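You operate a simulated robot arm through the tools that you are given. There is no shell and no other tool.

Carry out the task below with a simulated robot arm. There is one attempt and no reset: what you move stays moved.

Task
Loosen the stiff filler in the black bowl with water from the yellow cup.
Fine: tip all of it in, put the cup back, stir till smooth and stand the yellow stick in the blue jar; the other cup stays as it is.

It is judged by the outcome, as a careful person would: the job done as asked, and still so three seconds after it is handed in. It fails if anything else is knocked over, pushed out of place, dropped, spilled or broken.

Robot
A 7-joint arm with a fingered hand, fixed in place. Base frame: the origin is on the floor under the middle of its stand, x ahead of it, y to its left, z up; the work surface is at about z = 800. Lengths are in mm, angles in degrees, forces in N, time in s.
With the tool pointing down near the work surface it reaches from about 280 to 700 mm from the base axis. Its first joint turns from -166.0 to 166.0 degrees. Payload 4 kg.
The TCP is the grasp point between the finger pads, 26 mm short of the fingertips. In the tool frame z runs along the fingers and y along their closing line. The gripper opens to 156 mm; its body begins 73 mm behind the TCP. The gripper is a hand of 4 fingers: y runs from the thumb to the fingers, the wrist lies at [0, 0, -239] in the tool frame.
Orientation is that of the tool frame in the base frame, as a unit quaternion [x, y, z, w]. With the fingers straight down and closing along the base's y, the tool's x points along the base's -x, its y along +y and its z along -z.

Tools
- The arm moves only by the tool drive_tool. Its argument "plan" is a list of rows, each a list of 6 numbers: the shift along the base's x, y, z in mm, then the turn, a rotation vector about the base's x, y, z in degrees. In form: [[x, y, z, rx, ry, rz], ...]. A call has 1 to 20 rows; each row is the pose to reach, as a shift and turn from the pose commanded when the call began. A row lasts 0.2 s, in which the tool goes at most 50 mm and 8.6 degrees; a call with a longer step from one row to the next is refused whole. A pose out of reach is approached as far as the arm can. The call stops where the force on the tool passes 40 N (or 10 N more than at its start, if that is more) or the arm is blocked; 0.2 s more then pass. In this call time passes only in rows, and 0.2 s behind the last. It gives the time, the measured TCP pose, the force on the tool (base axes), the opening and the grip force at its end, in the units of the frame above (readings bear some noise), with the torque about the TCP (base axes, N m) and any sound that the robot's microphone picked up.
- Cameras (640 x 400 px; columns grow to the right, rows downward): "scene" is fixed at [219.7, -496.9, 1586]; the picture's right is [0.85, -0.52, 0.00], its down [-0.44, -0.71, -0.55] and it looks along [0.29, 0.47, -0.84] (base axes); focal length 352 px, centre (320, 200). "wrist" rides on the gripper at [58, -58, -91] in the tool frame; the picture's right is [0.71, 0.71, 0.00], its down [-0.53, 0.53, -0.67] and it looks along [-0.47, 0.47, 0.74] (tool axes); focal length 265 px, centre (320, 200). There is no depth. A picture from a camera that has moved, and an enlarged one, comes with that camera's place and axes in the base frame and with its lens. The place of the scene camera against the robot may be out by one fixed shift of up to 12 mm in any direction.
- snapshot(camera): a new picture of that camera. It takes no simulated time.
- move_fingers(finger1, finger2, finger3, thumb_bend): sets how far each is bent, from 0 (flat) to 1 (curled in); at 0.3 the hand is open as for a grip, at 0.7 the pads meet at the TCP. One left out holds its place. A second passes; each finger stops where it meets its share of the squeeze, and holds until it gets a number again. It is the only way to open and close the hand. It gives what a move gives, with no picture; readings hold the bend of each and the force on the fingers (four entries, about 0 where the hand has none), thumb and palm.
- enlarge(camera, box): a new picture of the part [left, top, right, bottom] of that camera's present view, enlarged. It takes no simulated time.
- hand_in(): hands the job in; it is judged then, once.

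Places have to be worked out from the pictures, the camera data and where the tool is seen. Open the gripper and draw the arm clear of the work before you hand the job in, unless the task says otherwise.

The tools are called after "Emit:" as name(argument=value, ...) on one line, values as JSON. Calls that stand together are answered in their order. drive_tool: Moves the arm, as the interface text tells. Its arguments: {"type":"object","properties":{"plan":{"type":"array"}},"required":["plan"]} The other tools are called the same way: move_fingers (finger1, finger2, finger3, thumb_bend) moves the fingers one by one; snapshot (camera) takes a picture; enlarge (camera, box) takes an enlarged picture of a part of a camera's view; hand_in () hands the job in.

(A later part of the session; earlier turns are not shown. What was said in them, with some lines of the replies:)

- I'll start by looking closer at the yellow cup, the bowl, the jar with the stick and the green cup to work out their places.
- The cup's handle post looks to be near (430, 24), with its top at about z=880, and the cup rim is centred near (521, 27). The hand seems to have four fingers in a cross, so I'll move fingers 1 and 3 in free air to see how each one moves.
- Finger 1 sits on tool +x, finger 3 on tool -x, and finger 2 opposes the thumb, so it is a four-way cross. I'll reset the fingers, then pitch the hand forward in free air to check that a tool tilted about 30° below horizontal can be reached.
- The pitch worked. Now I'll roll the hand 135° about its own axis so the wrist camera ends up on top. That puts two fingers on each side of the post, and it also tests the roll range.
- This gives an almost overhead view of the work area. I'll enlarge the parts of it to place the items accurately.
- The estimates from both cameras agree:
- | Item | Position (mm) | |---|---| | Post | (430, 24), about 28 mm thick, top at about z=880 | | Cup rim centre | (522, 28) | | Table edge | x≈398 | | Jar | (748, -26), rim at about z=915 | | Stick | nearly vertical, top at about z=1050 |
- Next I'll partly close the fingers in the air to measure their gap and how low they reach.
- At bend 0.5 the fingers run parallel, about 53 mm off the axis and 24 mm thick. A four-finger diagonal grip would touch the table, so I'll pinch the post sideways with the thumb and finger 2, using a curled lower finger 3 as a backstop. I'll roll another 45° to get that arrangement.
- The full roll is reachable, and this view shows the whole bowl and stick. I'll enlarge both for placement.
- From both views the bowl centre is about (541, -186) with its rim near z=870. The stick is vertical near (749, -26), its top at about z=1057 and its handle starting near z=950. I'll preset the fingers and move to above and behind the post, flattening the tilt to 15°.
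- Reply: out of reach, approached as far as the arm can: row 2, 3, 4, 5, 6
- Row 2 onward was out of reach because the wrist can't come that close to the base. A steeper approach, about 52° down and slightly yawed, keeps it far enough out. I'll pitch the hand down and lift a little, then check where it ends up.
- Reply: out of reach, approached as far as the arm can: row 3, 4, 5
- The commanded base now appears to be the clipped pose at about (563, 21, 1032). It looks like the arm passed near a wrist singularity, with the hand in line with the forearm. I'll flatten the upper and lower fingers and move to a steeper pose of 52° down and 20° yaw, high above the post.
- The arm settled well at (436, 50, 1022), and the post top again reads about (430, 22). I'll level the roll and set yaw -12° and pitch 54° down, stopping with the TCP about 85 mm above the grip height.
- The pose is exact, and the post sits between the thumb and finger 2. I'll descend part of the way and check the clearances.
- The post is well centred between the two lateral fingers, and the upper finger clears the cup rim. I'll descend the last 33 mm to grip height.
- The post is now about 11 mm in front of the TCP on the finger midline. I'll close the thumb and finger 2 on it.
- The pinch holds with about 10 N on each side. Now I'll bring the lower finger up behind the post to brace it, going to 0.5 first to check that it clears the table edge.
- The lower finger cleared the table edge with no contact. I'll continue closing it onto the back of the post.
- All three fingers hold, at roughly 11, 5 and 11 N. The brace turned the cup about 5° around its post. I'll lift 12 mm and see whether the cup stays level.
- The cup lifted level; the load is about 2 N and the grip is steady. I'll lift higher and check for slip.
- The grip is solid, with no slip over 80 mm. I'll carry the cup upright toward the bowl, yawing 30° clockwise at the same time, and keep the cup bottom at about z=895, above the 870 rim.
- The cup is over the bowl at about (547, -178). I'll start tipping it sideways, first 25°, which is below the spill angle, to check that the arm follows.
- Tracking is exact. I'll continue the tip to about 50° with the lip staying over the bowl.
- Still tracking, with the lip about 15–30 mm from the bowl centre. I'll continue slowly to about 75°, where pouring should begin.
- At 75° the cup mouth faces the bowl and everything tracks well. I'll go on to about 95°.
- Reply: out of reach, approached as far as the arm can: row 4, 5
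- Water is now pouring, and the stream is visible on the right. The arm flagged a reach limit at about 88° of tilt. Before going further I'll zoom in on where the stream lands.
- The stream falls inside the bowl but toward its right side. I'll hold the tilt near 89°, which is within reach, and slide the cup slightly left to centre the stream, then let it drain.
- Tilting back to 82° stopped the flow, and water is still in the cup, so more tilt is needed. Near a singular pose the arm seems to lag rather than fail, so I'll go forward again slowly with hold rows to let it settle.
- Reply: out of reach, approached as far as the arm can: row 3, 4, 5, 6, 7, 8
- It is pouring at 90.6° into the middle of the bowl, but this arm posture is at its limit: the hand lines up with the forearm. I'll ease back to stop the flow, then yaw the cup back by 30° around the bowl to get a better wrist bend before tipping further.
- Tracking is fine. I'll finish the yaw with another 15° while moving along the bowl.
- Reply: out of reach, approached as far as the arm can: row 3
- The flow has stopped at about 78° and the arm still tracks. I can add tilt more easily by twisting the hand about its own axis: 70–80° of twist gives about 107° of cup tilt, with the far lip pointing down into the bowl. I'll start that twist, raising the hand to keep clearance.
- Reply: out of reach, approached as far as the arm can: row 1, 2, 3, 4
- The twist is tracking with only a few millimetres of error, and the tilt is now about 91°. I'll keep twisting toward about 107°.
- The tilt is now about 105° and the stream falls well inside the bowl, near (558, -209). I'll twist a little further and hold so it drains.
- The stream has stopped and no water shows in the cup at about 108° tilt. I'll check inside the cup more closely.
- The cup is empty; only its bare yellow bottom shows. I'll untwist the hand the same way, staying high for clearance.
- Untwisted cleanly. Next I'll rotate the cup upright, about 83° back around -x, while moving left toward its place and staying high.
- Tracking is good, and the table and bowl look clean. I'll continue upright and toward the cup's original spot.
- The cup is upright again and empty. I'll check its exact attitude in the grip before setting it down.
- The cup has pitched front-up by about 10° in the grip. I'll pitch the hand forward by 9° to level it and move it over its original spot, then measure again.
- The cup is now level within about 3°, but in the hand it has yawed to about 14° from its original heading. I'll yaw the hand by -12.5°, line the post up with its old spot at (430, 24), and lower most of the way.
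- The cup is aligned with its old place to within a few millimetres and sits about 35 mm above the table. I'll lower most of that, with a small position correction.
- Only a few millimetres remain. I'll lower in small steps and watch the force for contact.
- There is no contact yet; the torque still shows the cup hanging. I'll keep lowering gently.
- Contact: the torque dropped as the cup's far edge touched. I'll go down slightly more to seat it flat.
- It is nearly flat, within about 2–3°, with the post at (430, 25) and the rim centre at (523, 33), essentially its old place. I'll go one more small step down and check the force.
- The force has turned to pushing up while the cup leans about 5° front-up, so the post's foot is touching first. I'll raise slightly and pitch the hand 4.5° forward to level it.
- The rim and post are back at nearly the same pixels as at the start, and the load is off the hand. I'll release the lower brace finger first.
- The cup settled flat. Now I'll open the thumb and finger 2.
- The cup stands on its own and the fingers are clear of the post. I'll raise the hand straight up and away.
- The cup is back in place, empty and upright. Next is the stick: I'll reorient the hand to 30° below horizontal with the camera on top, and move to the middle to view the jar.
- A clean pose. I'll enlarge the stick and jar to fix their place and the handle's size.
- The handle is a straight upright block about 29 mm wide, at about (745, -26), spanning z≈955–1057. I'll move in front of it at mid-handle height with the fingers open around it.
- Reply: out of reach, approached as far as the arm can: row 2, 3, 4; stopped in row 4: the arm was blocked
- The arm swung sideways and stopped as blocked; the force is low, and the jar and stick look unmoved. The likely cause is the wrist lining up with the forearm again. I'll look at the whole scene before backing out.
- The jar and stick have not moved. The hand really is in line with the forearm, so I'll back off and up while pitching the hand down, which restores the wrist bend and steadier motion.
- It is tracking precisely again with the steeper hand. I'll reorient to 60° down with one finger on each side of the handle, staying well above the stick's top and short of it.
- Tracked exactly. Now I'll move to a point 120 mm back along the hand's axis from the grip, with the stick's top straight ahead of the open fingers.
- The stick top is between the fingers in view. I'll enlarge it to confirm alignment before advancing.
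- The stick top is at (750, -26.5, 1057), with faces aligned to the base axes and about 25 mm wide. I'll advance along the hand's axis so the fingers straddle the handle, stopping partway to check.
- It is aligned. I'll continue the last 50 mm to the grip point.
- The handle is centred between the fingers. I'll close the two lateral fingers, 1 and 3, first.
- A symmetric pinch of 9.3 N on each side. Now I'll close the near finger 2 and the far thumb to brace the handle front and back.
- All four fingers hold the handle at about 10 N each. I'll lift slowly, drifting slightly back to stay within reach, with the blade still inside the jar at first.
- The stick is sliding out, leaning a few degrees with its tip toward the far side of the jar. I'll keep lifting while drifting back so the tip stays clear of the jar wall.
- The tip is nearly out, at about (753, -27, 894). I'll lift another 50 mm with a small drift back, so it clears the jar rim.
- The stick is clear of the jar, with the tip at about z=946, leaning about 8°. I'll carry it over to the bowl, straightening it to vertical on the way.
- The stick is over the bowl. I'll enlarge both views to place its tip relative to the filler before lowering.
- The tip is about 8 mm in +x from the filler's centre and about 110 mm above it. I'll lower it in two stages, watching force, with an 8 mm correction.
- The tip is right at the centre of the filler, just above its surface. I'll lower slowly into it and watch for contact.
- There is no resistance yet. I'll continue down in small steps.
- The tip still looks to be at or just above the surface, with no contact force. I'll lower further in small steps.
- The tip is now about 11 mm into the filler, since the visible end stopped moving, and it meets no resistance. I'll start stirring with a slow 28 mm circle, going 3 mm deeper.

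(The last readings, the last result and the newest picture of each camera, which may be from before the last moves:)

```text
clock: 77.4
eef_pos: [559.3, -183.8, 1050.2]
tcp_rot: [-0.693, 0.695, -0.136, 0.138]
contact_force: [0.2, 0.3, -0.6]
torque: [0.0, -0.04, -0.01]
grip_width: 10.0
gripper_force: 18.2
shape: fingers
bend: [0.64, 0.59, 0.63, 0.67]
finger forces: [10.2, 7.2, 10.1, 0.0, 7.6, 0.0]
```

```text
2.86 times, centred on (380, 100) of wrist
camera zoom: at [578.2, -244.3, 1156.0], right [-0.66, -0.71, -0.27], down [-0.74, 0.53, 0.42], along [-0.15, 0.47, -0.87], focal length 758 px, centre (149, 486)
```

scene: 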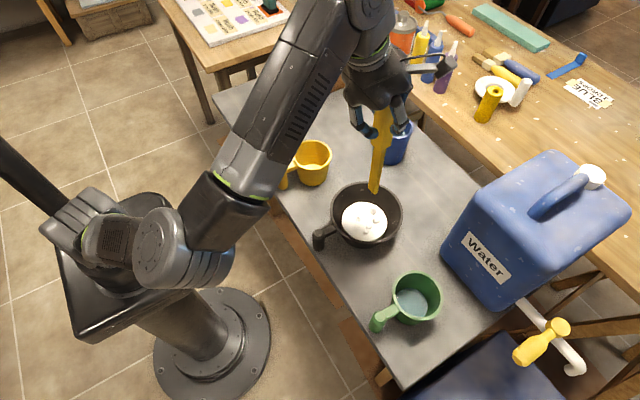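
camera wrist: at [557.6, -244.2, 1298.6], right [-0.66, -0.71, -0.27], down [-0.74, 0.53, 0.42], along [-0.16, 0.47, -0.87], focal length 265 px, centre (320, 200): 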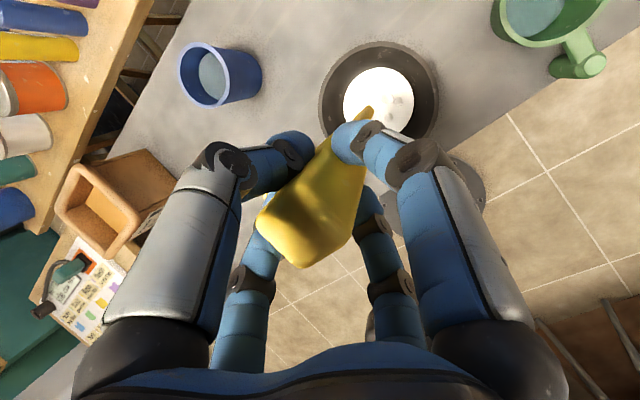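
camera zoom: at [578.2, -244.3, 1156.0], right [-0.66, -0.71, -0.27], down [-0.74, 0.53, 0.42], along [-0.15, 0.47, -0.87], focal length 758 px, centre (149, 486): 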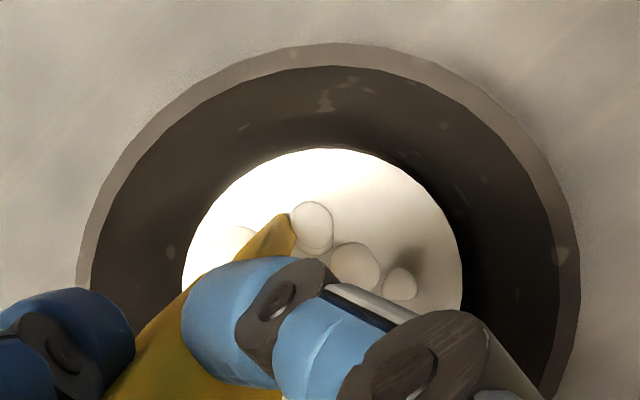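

One full loop is done without resistance, and the lumps are still visible. I'll stir two faster loops, 4 mm deeper, and see whether the lumps shrink.

Emit:
drive_tool(plan=[[-5.35, 16.46, -2, 0, 0, 0], [-19.35, 26.63, -4, 0, 0, 0], [-36.65, 26.63, -4, 0, 0, 0], [-50.65, 16.46, -4, 0, 0, 0], [-56, 0, -4, 0, 0, 0], [-50.65, -16.46, -4, 0, 0, 0], [-36.65, -26.63, -4, 0, 0, 0], [-19.35, -26.63, -4, 0, 0, 0], [-5.35, -16.46, -4, 0, 0, 0], [0, 0, -4, 0, 0, 0], [-5.35, 16.46, -4, 0, 0, 0], [-19.35, 26.63, -4, 0, 0, 0], [-36.65, 26.63, -4, 0, 0, 0], [-50.65, 16.46, -4, 0, 0, 0], [-56, 0, -4, 0, 0, 0], [-50.65, -16.46, -4, 0, 0, 0], [-36.65, -26.63, -4, 0, 0, 0], [-19.35, -26.63, -4, 0, 0, 0], [-5.35, -16.46, -4, 0, 0, 0], [0, 0, -4, 0, 0, 0]])

Emit:
enlarge(camera="scene", box=[330, 120, 420, 250])

Emit:
enlarge(camera="wrist", box=[300, 30, 460, 170])

```text
clock: 81.6
eef_pos: [558.6, -186.1, 1045.8]
tcp_rot: [-0.693, 0.694, -0.136, 0.138]
contact_force: [0.3, -0.2, -0.2]
torque: [0.0, 0.01, -0.03]
grip_width: 9.8
gripper_force: 18.1
shape: fingers
bend: [0.64, 0.59, 0.63, 0.67]
finger forces: [10.2, 7.0, 10.1, 0.0, 7.5, 0.0]
```

```text
3.08 times, centred on (375, 185) of scene
camera zoom: at [219.7, -496.9, 1586.0], right [0.85, -0.52, 0.0], down [-0.44, -0.71, -0.55], along [0.29, 0.47, -0.84], focal length 1084 px, centre (151, 246)
```

zoom: 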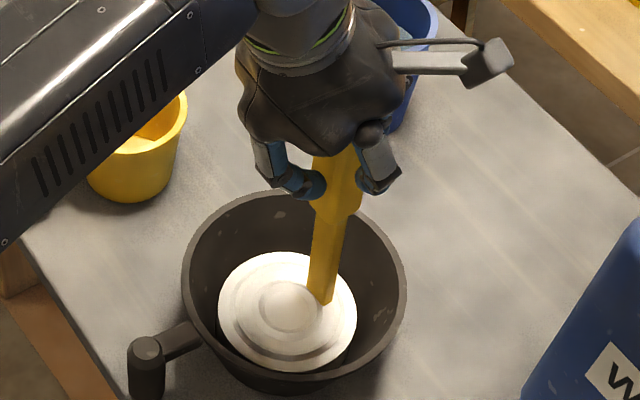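

```text
2.86 times, centred on (380, 100) of wrist
camera zoom: at [578.1, -245.4, 1151.9], right [-0.66, -0.7, -0.27], down [-0.74, 0.53, 0.42], along [-0.15, 0.47, -0.87], focal length 758 px, centre (149, 486)
```

zoom: 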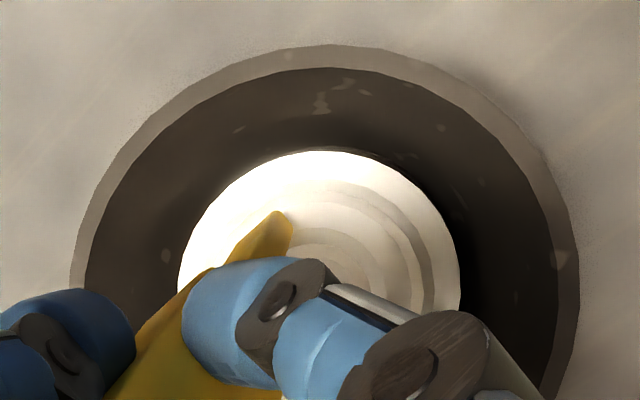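

The lumps are gone and the filler shows creamy swirl rings. I'll do two more loops to make sure it's fully smooth.

Emit:
drive_tool(plan=[[-5.35, 16.46, 0, 0, 0, 0], [-19.35, 26.63, 0, 0, 0, 0], [-36.65, 26.63, 0, 0, 0, 0], [-50.65, 16.46, 0, 0, 0, 0], [-56, 0, 0, 0, 0, 0], [-50.65, -16.46, 0, 0, 0, 0], [-36.65, -26.63, 0, 0, 0, 0], [-19.35, -26.63, 0, 0, 0, 0], [-5.35, -16.46, 0, 0, 0, 0], [0, 0, 0, 0, 0, 0], [-5.35, 16.46, 0, 0, 0, 0], [-19.35, 26.63, 0, 0, 0, 0], [-36.65, 26.63, 0, 0, 0, 0], [-50.65, 16.46, 0, 0, 0, 0], [-56, 0, 0, 0, 0, 0], [-50.65, -16.46, 0, 0, 0, 0], [-36.65, -26.63, 0, 0, 0, 0], [-19.35, -26.63, 0, 0, 0, 0], [-5.35, -16.46, 0, 0, 0, 0], [0, 0, 0, 0, 0, 0]])

Emit:
enlarge(camera="scene", box=[330, 120, 420, 250])

Emit:
snapshot(camera="scene")

```text
clock: 85.8
eef_pos: [558.4, -185.8, 1044.9]
tcp_rot: [-0.693, 0.695, -0.136, 0.137]
contact_force: [-0.8, -0.4, -1.0]
torque: [-0.02, 0.04, -0.01]
grip_width: 9.6
gripper_force: 17.3
shape: fingers
bend: [0.64, 0.59, 0.63, 0.67]
finger forces: [10.1, 7.1, 9.9, 0.1, 7.4, 0.0]
```

```text
3.08 times, centred on (375, 185) of scene
camera zoom: at [219.7, -496.9, 1586.0], right [0.85, -0.52, 0.0], down [-0.44, -0.71, -0.55], along [0.29, 0.47, -0.84], focal length 1084 px, centre (151, 246)
```

zoom: 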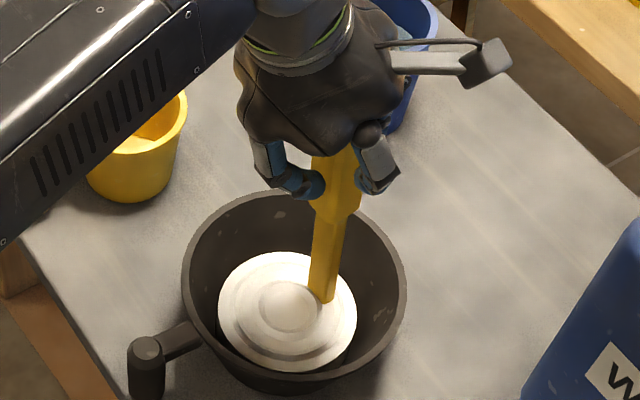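

```text
taken
```

scene: 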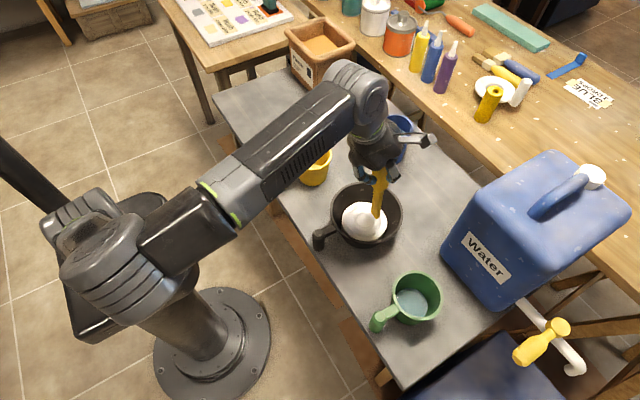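

The filler looks the same smooth swirl, so stirring is done. I'll lift the stick from the centre of the bowl straight up, pausing briefly over the bowl for any drips.

Emit:
drive_tool(plan=[[-14, 0, 0, 0, 0, 0], [-26, 0, 10, 0, 0, 0], [-26, 0, 25, 0, 0, 0], [-26, 0, 40, 0, 0, 0], [-26, 0, 50, 0, 0, 0], [-26, 0, 50, 0, 0, 0], [-26, 0, 50, 0, 0, 0], [-26, 0, 50, 0, 0, 0], [-26, 0, 70, 0, 0, 0], [-26, 0, 95, 0, 0, 0], [-26, 0, 120, 0, 0, 0], [-26, 0, 145, 0, 0, 0]])

Emit:
enlarge(camera="scene", box=[310, 80, 440, 250])

Emit:
snapshot(camera="wrist")

```text
clock: 88.4
eef_pos: [531.0, -186.8, 1190.6]
tcp_rot: [-0.693, 0.694, -0.135, 0.138]
contact_force: [0.3, 0.1, -0.8]
torque: [-0.01, 0.0, -0.04]
grip_width: 10.0
gripper_force: 16.9
shape: fingers
bend: [0.64, 0.59, 0.63, 0.67]
finger forces: [10.2, 7.0, 10.0, 0.1, 7.5, 0.0]
```

```text
2.35 times, centred on (375, 165) of scene
camera zoom: at [219.7, -496.9, 1586.0], right [0.85, -0.52, 0.0], down [-0.44, -0.71, -0.55], along [0.29, 0.47, -0.84], focal length 829 px, centre (191, 282)
```

zoom: 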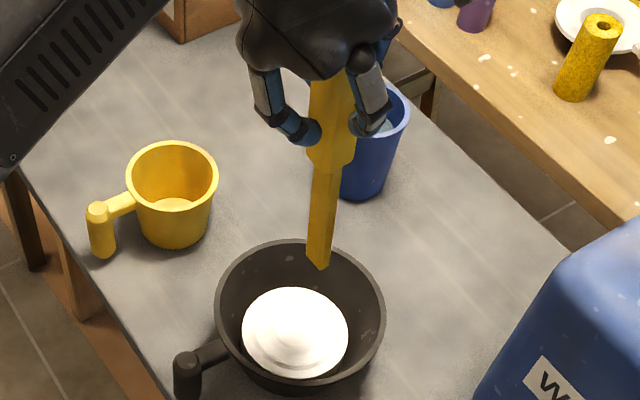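

```text
taken
camera wrist: at [550.7, -245.7, 1296.0], right [-0.66, -0.71, -0.27], down [-0.74, 0.53, 0.42], along [-0.15, 0.47, -0.87], focal length 265 px, centre (320, 200)
```

wrist: 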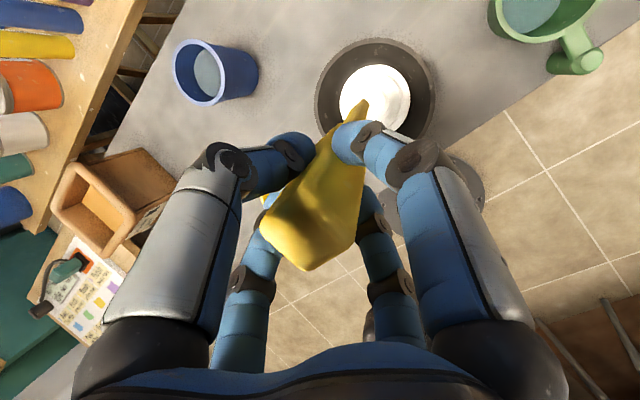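

The stick is clean and steady. I'll carry it back toward the jar at the same height, easing the pitch back to 60° for reach and stopping with the tip just above the jar mouth.

Emit:
drive_tool(plan=[[12, 12, 0, 0, -0.6, 0], [30, 31, 0, 0, -1.5, 0], [53, 54, 0, 0, -2.6, 0], [77, 79, 0, 0, -3.7, 0], [101, 104, 0, 0, -4.9, 0], [124, 127, 0, 0, -6.0, 0], [143, 147, 0, 0, -6.9, 0], [158, 163, 0, 0, -7.7, 0]])

Emit:
enlarge(camera="scene", box=[320, 10, 450, 170])

Emit:
snapshot(camera="wrist")

```text
clock: 90.2
eef_pos: [688.9, -22.1, 1190.5]
tcp_rot: [-0.681, 0.684, -0.182, 0.185]
contact_force: [-0.2, -0.7, -1.1]
torque: [0.0, 0.03, -0.04]
grip_width: 9.8
gripper_force: 17.4
shape: fingers
bend: [0.64, 0.59, 0.63, 0.67]
finger forces: [10.0, 7.0, 9.8, 0.1, 7.3, 0.1]
```

```text
2.50 times, centred on (385, 90) of scene
camera zoom: at [219.7, -496.9, 1586.0], right [0.85, -0.52, 0.0], down [-0.44, -0.71, -0.55], along [0.29, 0.47, -0.84], focal length 881 px, centre (158, 475)
```

zoom: 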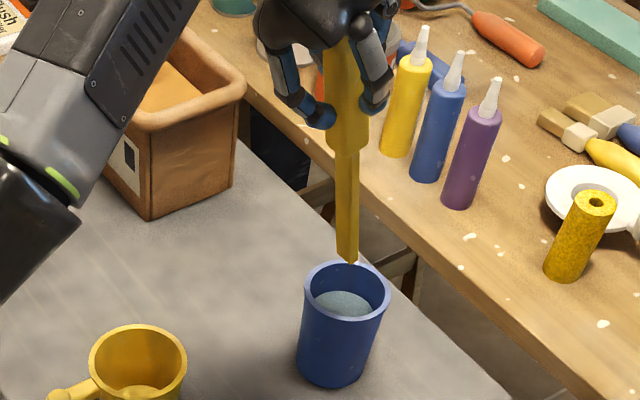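

```text
taken
camera wrist: at [693.2, -81.7, 1297.8], right [-0.61, -0.7, -0.36], down [-0.79, 0.53, 0.32], along [-0.04, 0.48, -0.88], focal length 265 px, centre (320, 200)
```

wrist: 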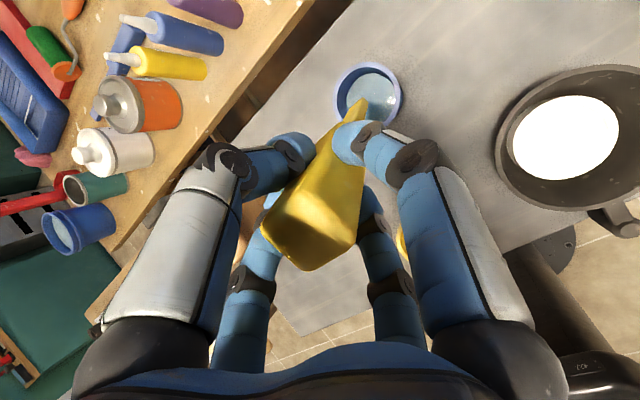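

The tip is above the jar mouth, about 6 mm to the near side and 4 mm left of its centre. I'll lower it into the jar, straightening gradually.

Emit:
drive_tool(plan=[[0, -2, -12, 0, 0, 0], [1, -3, -26, 0, 0, 0], [3, -3, -40, 0, 0.7, 0], [6, -3, -56, 0, 1.4, 0], [9, -3, -72, 0, 2.0, 0]])

Emit:
enlarge(camera="scene", box=[340, 40, 450, 170])

Emit:
snapshot(camera="wrist")

```text
clock: 91.4
eef_pos: [699.3, -26.5, 1120.1]
tcp_rot: [-0.685, 0.687, -0.17, 0.172]
contact_force: [0.3, 0.6, -0.5]
torque: [-0.02, -0.01, 0.01]
grip_width: 9.5
gripper_force: 16.9
shape: fingers
bend: [0.64, 0.59, 0.63, 0.67]
finger forces: [10.0, 7.0, 9.8, 0.0, 7.3, 0.1]
```

```text
3.08 times, centred on (395, 105) of scene
camera zoom: at [219.7, -496.9, 1586.0], right [0.85, -0.52, 0.0], down [-0.44, -0.71, -0.55], along [0.29, 0.47, -0.84], focal length 1084 px, centre (89, 492)
```

zoom: 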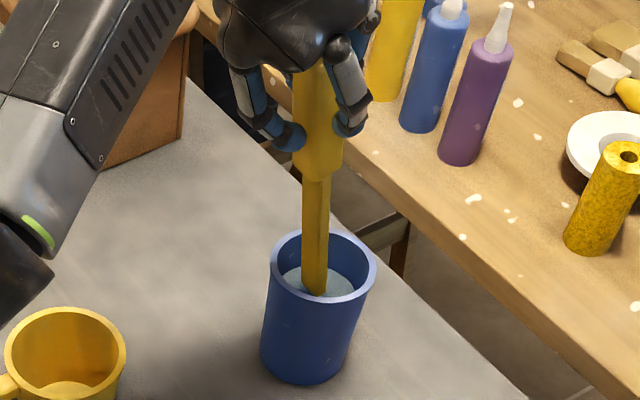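

```text
taken
camera wrist: at [707.3, -85.9, 1226.3], right [-0.63, -0.71, -0.33], down [-0.78, 0.53, 0.34], along [-0.07, 0.47, -0.88], focal length 265 px, centre (320, 200)
```

wrist: 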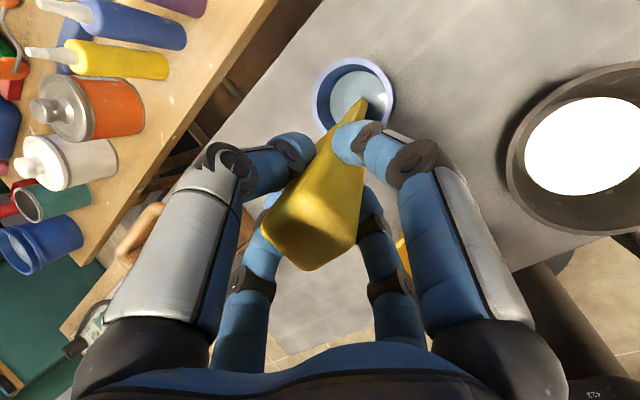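

The tip has entered the jar cleanly. I'll keep lowering and straightening, watching force.

Emit:
drive_tool(plan=[[3, 0, -12, 0, 0.7, 0], [6, 0, -24, 0, 1.4, 0], [9, 0, -36, 0, 2.1, 0], [12, 0, -48, 0, 3.0, 0], [14, 0, -58, 0, 4.0, 0]])

Emit:
enlarge(camera="scene", box=[340, 40, 450, 170])

Emit:
snapshot(camera="wrist")

```text
clock: 92.6
eef_pos: [714.2, -25.0, 1059.5]
tcp_rot: [-0.691, 0.693, -0.145, 0.148]
contact_force: [0.8, 0.5, -0.7]
torque: [-0.01, 0.01, 0.03]
grip_width: 9.8
gripper_force: 17.1
shape: fingers
bend: [0.64, 0.59, 0.63, 0.67]
finger forces: [10.0, 7.1, 9.8, 0.0, 7.2, 0.0]
```

```text
3.08 times, centred on (395, 105) of scene
camera zoom: at [219.7, -496.9, 1586.0], right [0.85, -0.52, 0.0], down [-0.44, -0.71, -0.55], along [0.29, 0.47, -0.84], focal length 1084 px, centre (89, 492)
```

zoom: 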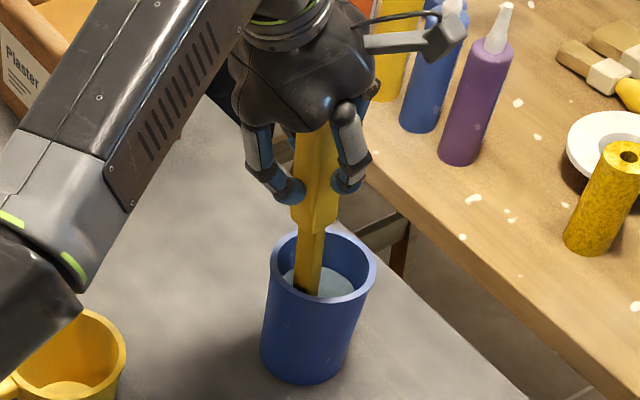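

```text
taken
camera wrist: at [729.9, -84.5, 1167.2], right [-0.65, -0.71, -0.29], down [-0.75, 0.53, 0.4], along [-0.13, 0.47, -0.87], focal length 265 px, centre (320, 200)
```

wrist: 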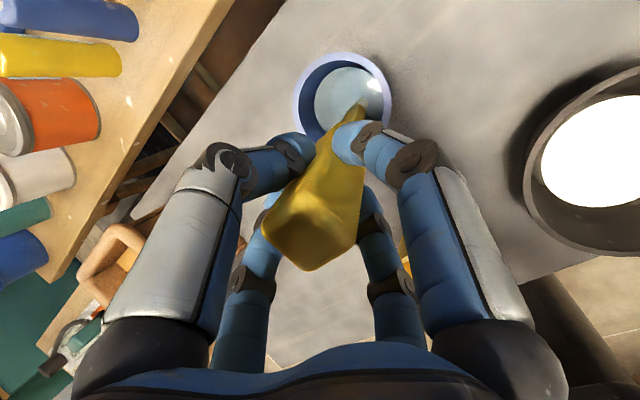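

There's still reach margin, so I'll straighten the stick further toward vertical and the jar's centre while lowering the last bit.

Emit:
drive_tool(plan=[[4, 0, -4, 0, 0.8, 0], [8, 0, -8, 0, 1.5, 0], [13, 0, -12, 0, 2.3, 0], [17, 0, -16, 0, 3.0, 0]])

Emit:
enlarge(camera="scene", box=[340, 40, 450, 170])

Emit:
snapshot(camera="wrist")

```text
clock: 93.6
eef_pos: [731.7, -25.8, 1043.9]
tcp_rot: [-0.695, 0.696, -0.127, 0.129]
contact_force: [-1.4, -0.1, -0.4]
torque: [0.02, -0.03, 0.02]
grip_width: 9.8
gripper_force: 16.5
shape: fingers
bend: [0.64, 0.59, 0.63, 0.67]
finger forces: [10.0, 6.9, 9.8, 0.0, 7.3, 0.1]
```

```text
3.08 times, centred on (395, 105) of scene
camera zoom: at [219.7, -496.9, 1586.0], right [0.85, -0.52, 0.0], down [-0.44, -0.71, -0.55], along [0.29, 0.47, -0.84], focal length 1084 px, centre (89, 492)
```

zoom: 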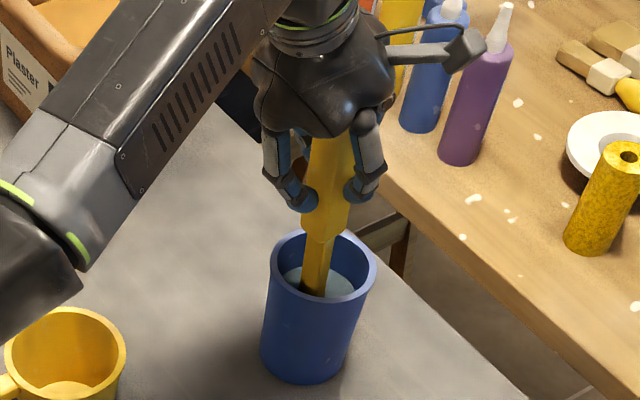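

```text
taken
camera wrist: at [752.4, -85.0, 1150.4], right [-0.66, -0.71, -0.25], down [-0.73, 0.53, 0.44], along [-0.17, 0.47, -0.86], focal length 265 px, centre (320, 200)
```

wrist: 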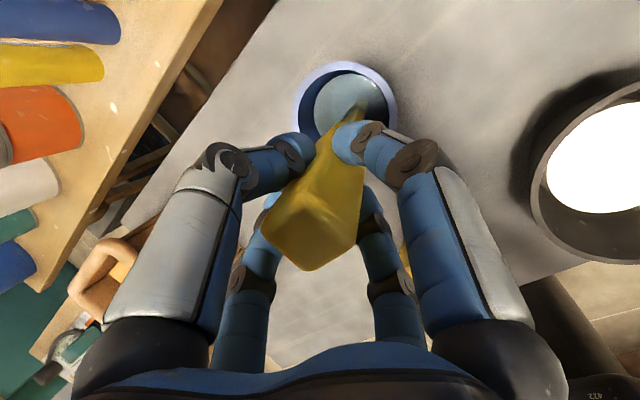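

The stick is nearly vertical and centred in the jar. I'll lower in small steps until it touches the jar floor.

Emit:
drive_tool(plan=[[0, 0, -2, 0, 0, 0], [0, 0, -4, 0, 0, 0], [1, 0, -6, 0, 0, 0]])

Emit:
enlarge(camera="scene", box=[340, 40, 450, 170])

```text
clock: 94.4
eef_pos: [731.9, -26.3, 1040.2]
tcp_rot: [-0.695, 0.696, -0.127, 0.129]
contact_force: [-0.5, -0.2, -0.1]
torque: [0.01, 0.01, -0.01]
grip_width: 9.9
gripper_force: 17.0
shape: fingers
bend: [0.64, 0.59, 0.63, 0.67]
finger forces: [10.0, 6.8, 9.9, 0.0, 7.4, 0.0]
```

```text
3.08 times, centred on (395, 105) of scene
camera zoom: at [219.7, -496.9, 1586.0], right [0.85, -0.52, 0.0], down [-0.44, -0.71, -0.55], along [0.29, 0.47, -0.84], focal length 1084 px, centre (89, 492)
```

zoom: 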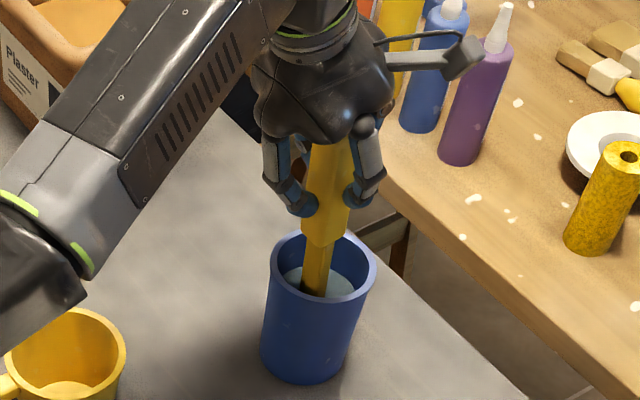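

No floor contact yet. A few more millimetres down.

Emit:
drive_tool(plan=[[0, 0, -2, 0, 0, 0], [0, 0, -4, 0, 0, 0], [0, 0, -6, 0, 0, 0]])

Emit:
enlarge(camera="scene", box=[340, 40, 450, 170])

```text
clock: 95.2
eef_pos: [732.0, -26.7, 1034.5]
tcp_rot: [-0.695, 0.696, -0.127, 0.131]
contact_force: [-0.1, -0.5, 0.6]
torque: [0.01, -0.01, 0.02]
grip_width: 9.5
gripper_force: 17.5
shape: fingers
bend: [0.64, 0.6, 0.63, 0.67]
finger forces: [10.1, 7.1, 10.1, 0.0, 7.5, 0.0]
```

```text
3.08 times, centred on (395, 105) of scene
camera zoom: at [219.7, -496.9, 1586.0], right [0.85, -0.52, 0.0], down [-0.44, -0.71, -0.55], along [0.29, 0.47, -0.84], focal length 1084 px, centre (89, 492)
```

zoom: 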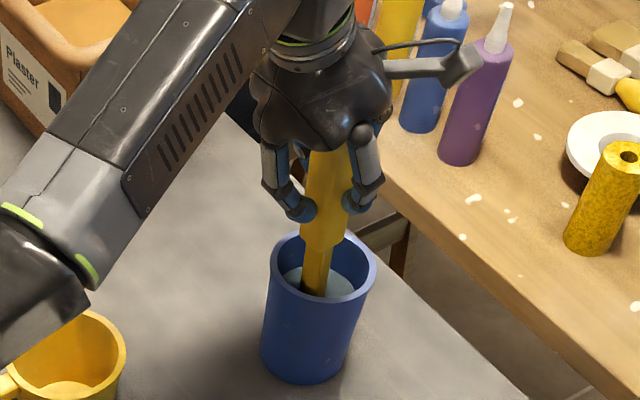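

The force has turned slightly upward, so the stick has reached the jar floor. I'll release the near finger 2 and the thumb first, keeping the side pinch.

Emit:
move_fingers(finger2=0.45, thumb_bend=0.45)

Emit:
enlarge(camera="scene", box=[340, 40, 450, 170])

Emit:
snapshot(camera="wrist")

```text
clock: 96.2
eef_pos: [731.6, -26.5, 1033.8]
tcp_rot: [-0.694, 0.696, -0.129, 0.129]
contact_force: [0.4, 0.2, 3.4]
torque: [0.03, -0.04, -0.02]
grip_width: 44.2
gripper_force: 10.4
shape: fingers
bend: [0.64, 0.45, 0.63, 0.45]
finger forces: [10.2, 0.1, 10.5, 0.0, 0.1, 0.0]
```

```text
3.08 times, centred on (395, 105) of scene
camera zoom: at [219.7, -496.9, 1586.0], right [0.85, -0.52, 0.0], down [-0.44, -0.71, -0.55], along [0.29, 0.47, -0.84], focal length 1084 px, centre (89, 492)
```

zoom: 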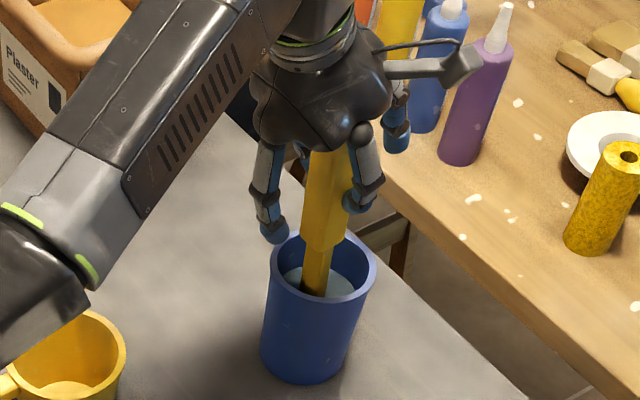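

```text
taken
camera wrist: at [753.4, -85.0, 1138.8], right [-0.66, -0.71, -0.26], down [-0.73, 0.53, 0.44], along [-0.17, 0.47, -0.86], focal length 265 px, centre (320, 200)
```

wrist: 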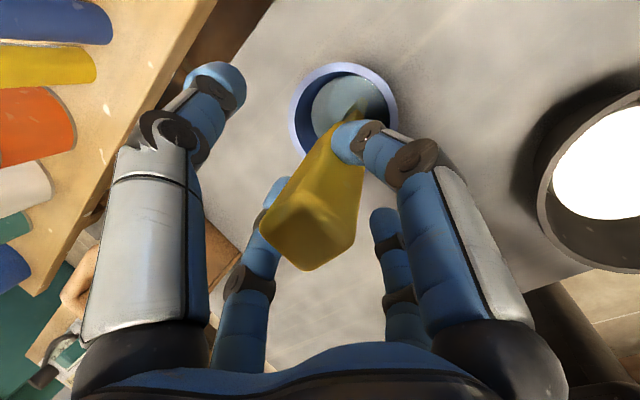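

The stick now rests on the jar floor (3.4 N of support) but leans about 5° toward the robot. With only the side pinch acting as a hinge, I'll nudge the hand forward 7 mm to bring it more upright.

Emit:
drive_tool(plan=[[2, 0, 0, 0, 0, 0], [4, 0, 0, 0, 0, 0], [6, 0, 0, 0, 0, 0], [7, 0, 0, 0, 0, 0]])

Emit:
enlarge(camera="scene", box=[340, 40, 450, 170])

```text
clock: 97.2
eef_pos: [739.0, -23.7, 1034.1]
tcp_rot: [-0.694, 0.696, -0.128, 0.129]
contact_force: [0.6, 0.6, 2.3]
torque: [-0.01, -0.02, -0.03]
grip_width: 44.8
gripper_force: 10.1
shape: fingers
bend: [0.64, 0.45, 0.63, 0.45]
finger forces: [10.2, 0.0, 10.3, 0.0, 0.0, 0.0]
```

```text
3.08 times, centred on (395, 105) of scene
camera zoom: at [219.7, -496.9, 1586.0], right [0.85, -0.52, 0.0], down [-0.44, -0.71, -0.55], along [0.29, 0.47, -0.84], focal length 1084 px, centre (89, 492)
```

zoom: 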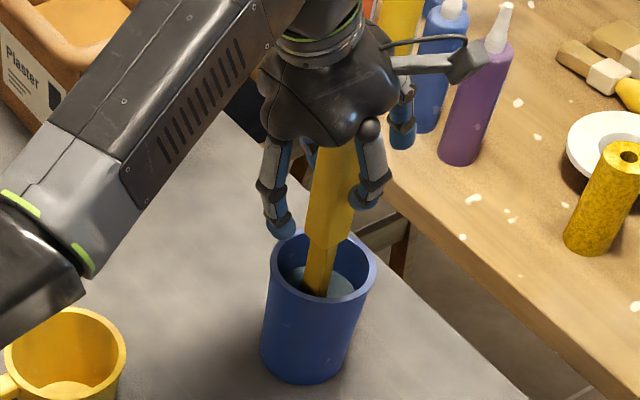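

That worked: the stick hinged toward vertical, with about 3° of lean left. One more small 6 mm nudge.

Emit:
drive_tool(plan=[[2, 0, 0, 0, 0, 0], [4, 0, 0, 0, 0, 0], [6, 0, 0, 0, 0, 0]])

Emit:
enlarge(camera="scene", box=[340, 40, 450, 170])

Emit:
snapshot(camera="wrist")

```text
clock: 98.0
eef_pos: [745.8, -24.6, 1033.6]
tcp_rot: [-0.695, 0.696, -0.129, 0.129]
contact_force: [-0.5, -0.6, 1.7]
torque: [0.01, -0.04, 0.01]
grip_width: 44.5
gripper_force: 10.0
shape: fingers
bend: [0.64, 0.45, 0.63, 0.45]
finger forces: [10.2, 0.1, 10.3, 0.0, 0.0, 0.0]
```

```text
3.08 times, centred on (395, 105) of scene
camera zoom: at [219.7, -496.9, 1586.0], right [0.85, -0.52, 0.0], down [-0.44, -0.71, -0.55], along [0.29, 0.47, -0.84], focal length 1084 px, centre (89, 492)
```

zoom: 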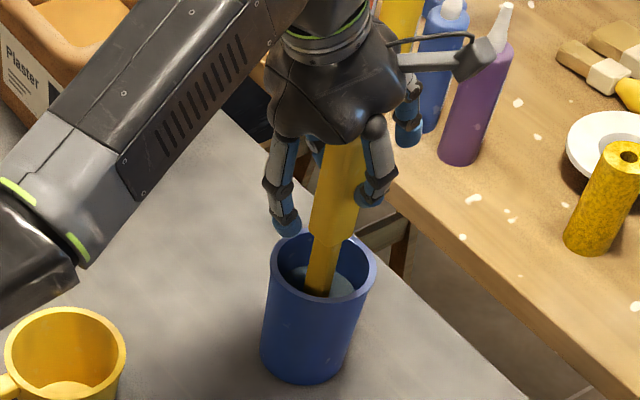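

```text
taken
camera wrist: at [766.3, -84.2, 1138.9], right [-0.66, -0.71, -0.25], down [-0.73, 0.53, 0.44], along [-0.17, 0.47, -0.86], focal length 265 px, centre (320, 200)
```

wrist: 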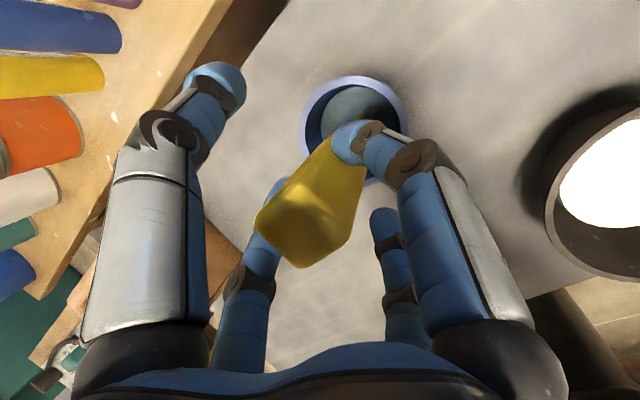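

The stick is now vertical to within about 1°, in its original spot. I'll open the side fingers to release it.

Emit:
move_fingers(finger1=0.45, finger3=0.45)

Emit:
enlarge(camera="scene", box=[340, 40, 450, 170])

Emit:
snapshot(camera="wrist")

```text
clock: 99.0
eef_pos: [745.6, -24.1, 1033.7]
tcp_rot: [-0.694, 0.696, -0.128, 0.129]
contact_force: [0.0, -0.3, 0.4]
torque: [-0.01, -0.01, -0.03]
grip_width: 64.6
gripper_force: 0.1
shape: fingers
bend: [0.45, 0.45, 0.45, 0.45]
finger forces: [0.1, 0.0, 0.0, 0.0, 0.0, 0.1]
```

```text
3.08 times, centred on (395, 105) of scene
camera zoom: at [219.7, -496.9, 1586.0], right [0.85, -0.52, 0.0], down [-0.44, -0.71, -0.55], along [0.29, 0.47, -0.84], focal length 1084 px, centre (89, 492)
```

zoom: 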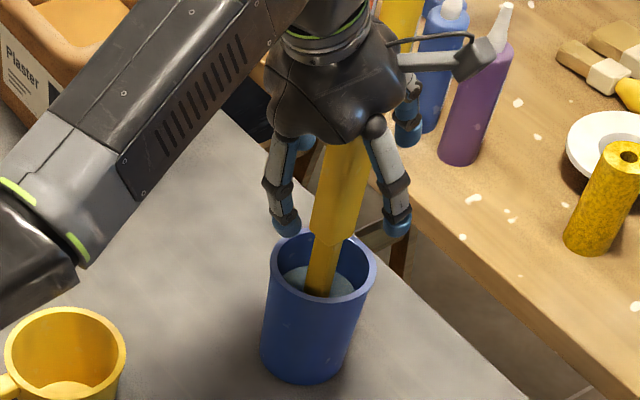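

```text
taken
camera wrist: at [766.3, -84.0, 1138.8], right [-0.66, -0.71, -0.25], down [-0.73, 0.53, 0.44], along [-0.17, 0.47, -0.86], focal length 265 px, centre (320, 200)
```

wrist: 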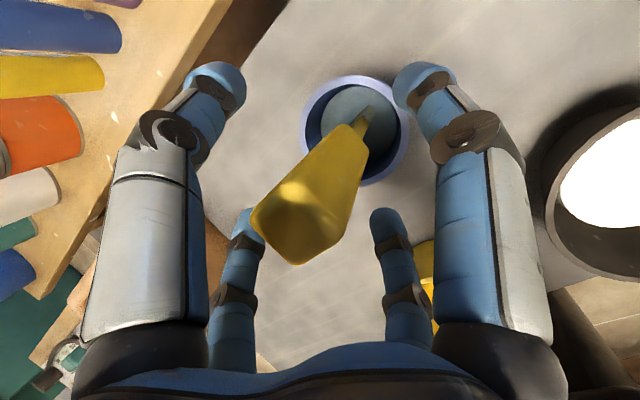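

The stick stands upright on its own. I'll back the hand out up and away along its axis, keeping the open fingers clear of the handle.

Emit:
drive_tool(plan=[[-6, 0, 10, 0, 0, 0], [-13, 0, 22, 0, 0, 0], [-21, 0, 36, 0, 0, 0], [-30, 0, 52, 0, 0, 0], [-40, 0, 70, 0, 0, 0], [-55, 0, 85, 0, 0, 0]])

Emit:
enlarge(camera="scene", box=[330, 20, 450, 170])

Emit:
snapshot(camera="wrist")

```text
clock: 100.4
eef_pos: [689.9, -25.7, 1118.1]
tcp_rot: [-0.695, 0.696, -0.128, 0.129]
contact_force: [0.5, -0.1, 0.8]
torque: [0.01, 0.01, 0.0]
grip_width: 64.8
gripper_force: 0.0
shape: fingers
bend: [0.45, 0.45, 0.45, 0.45]
finger forces: [0.0, 0.0, 0.0, 0.0, 0.0, 0.1]
```

```text
2.67 times, centred on (390, 95) of scene
camera zoom: at [219.7, -496.9, 1586.0], right [0.85, -0.52, 0.0], down [-0.44, -0.71, -0.55], along [0.29, 0.47, -0.84], focal length 939 px, centre (133, 480)
```

zoom: 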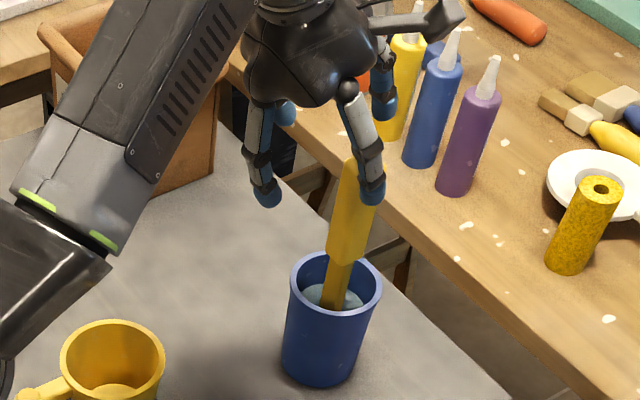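

```text
taken
camera wrist: at [711.8, -84.1, 1223.3], right [-0.66, -0.71, -0.25], down [-0.73, 0.53, 0.44], along [-0.17, 0.47, -0.86], focal length 265 px, centre (320, 200)
```

wrist: 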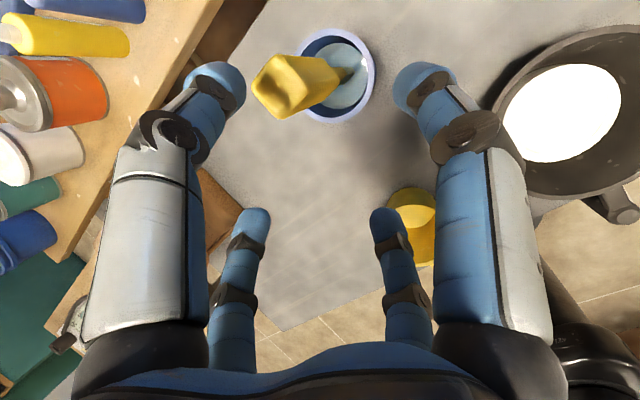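

The stick is standing by itself in the jar. I'll raise the hand and draw it back, well clear of everything.

Emit:
drive_tool(plan=[[0, 0, 22, 0, 0, 0], [-20, 0, 40, 0, 0, 0], [-50, 3, 50, 0, 0, 0], [-85, 8, 55, 0, 0, 0], [-120, 14, 55, 0, 0, 0], [-155, 20, 55, 0, 0, 0], [-190, 26, 55, 0, 0, 0], [-225, 32, 55, 0, 0, 0]])

Emit:
snapshot(camera="scene")

Emit:
snapshot(camera="wrist")

```text
clock: 102.2
eef_pos: [464.3, 5.7, 1175.3]
tcp_rot: [-0.694, 0.696, -0.128, 0.13]
contact_force: [0.8, 0.1, 0.5]
torque: [0.02, 0.01, 0.02]
grip_width: 65.0
gripper_force: 0.0
shape: fingers
bend: [0.45, 0.45, 0.45, 0.45]
finger forces: [0.0, 0.1, 0.1, 0.1, 0.0, 0.1]
```

```text
taken
```

scene: 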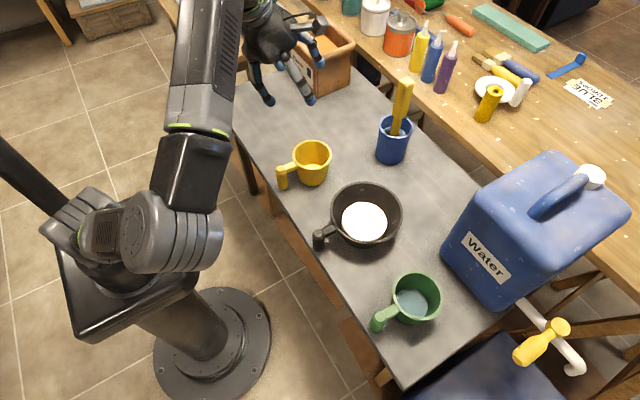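

```text
taken
camera wrist: at [485.8, -53.9, 1280.7], right [-0.66, -0.7, -0.25], down [-0.73, 0.53, 0.44], along [-0.17, 0.48, -0.86], focal length 265 px, centre (320, 200)
```

wrist: 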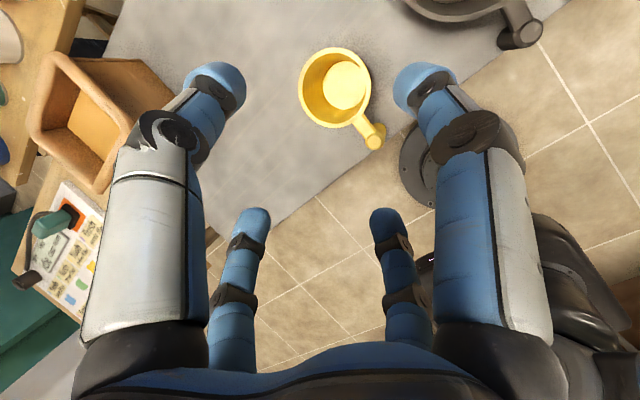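

Everything appears in place. I'll check the details: the filler's texture, the cup, the stick, and the table for drips.

Emit:
enlarge(camera="scene", box=[290, 170, 450, 340])

Emit:
enlarge(camera="scene", box=[260, 70, 430, 220])

Emit:
move_fingers(finger1=0.3, finger2=0.3, finger3=0.3, thumb_bend=0.3)

```text
2.35 times, centred on (370, 255) of scene
camera zoom: at [219.7, -496.9, 1586.0], right [0.85, -0.52, 0.0], down [-0.44, -0.71, -0.55], along [0.29, 0.47, -0.84], focal length 829 px, centre (202, 71)
```

zoom: 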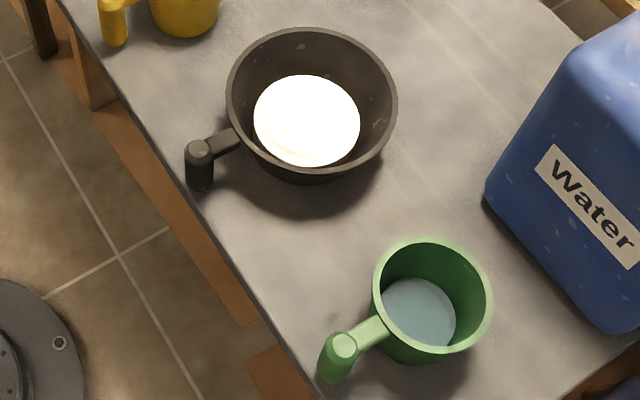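

```text
2.67 times, centred on (345, 145) of scene
camera zoom: at [219.7, -496.9, 1586.0], right [0.85, -0.52, 0.0], down [-0.44, -0.71, -0.55], along [0.29, 0.47, -0.84], focal length 939 px, centre (253, 347)
```

zoom: 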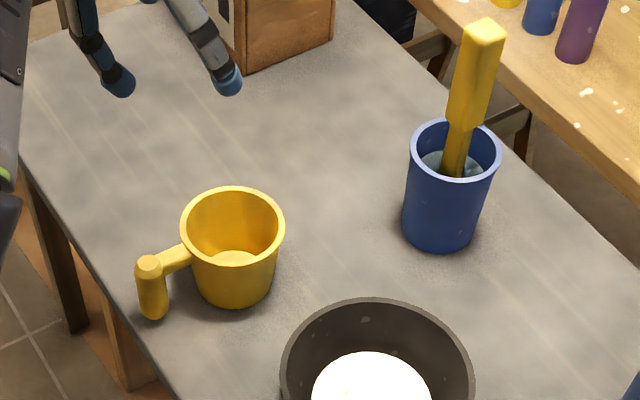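

```text
clock: 103.2
eef_pos: [465.1, 5.4, 1175.6]
tcp_rot: [-0.694, 0.696, -0.128, 0.13]
contact_force: [0.3, 0.0, -0.3]
torque: [-0.01, 0.0, -0.04]
grip_width: 106.1
gripper_force: 0.1
shape: fingers
bend: [0.3, 0.3, 0.3, 0.3]
finger forces: [0.0, 0.0, 0.0, 0.1, 0.1, 0.0]
```

All the water is in the bowl and the filler is smooth with no lumps. The yellow cup is empty and back in its place, the stick stands in the blue jar, the green cup is untouched, and the table is clean. The hand is open and clear, so I'm handing in.

Emit:
hand_in()

```text
The job is handed in.
```

The job is done and handed in; I don't have the judge's result.

- **Water:** I tipped everything in the yellow cup into the black bowl. The cup showed only its bare bottom afterwards, and I saw no drips on the table.
- **Yellow cup:** It is back on its original spot, within a few millimetres, upright and empty.
- **Filler:** I stirred it for five loops. The lumps were gone after the third, and the last two made no visible difference.
- **Stick:** It stands on its own in the blue jar, within a few degrees of vertical.
- **Everything else:** The green cup, the bowl and the jar are where they were, and the green cup still has its water.

While I was moving to fetch the stick, the arm swung sideways about 140 mm and stopped itself. The pictures showed nothing was touched or moved. I finished with the hand open and drawn back above the table.
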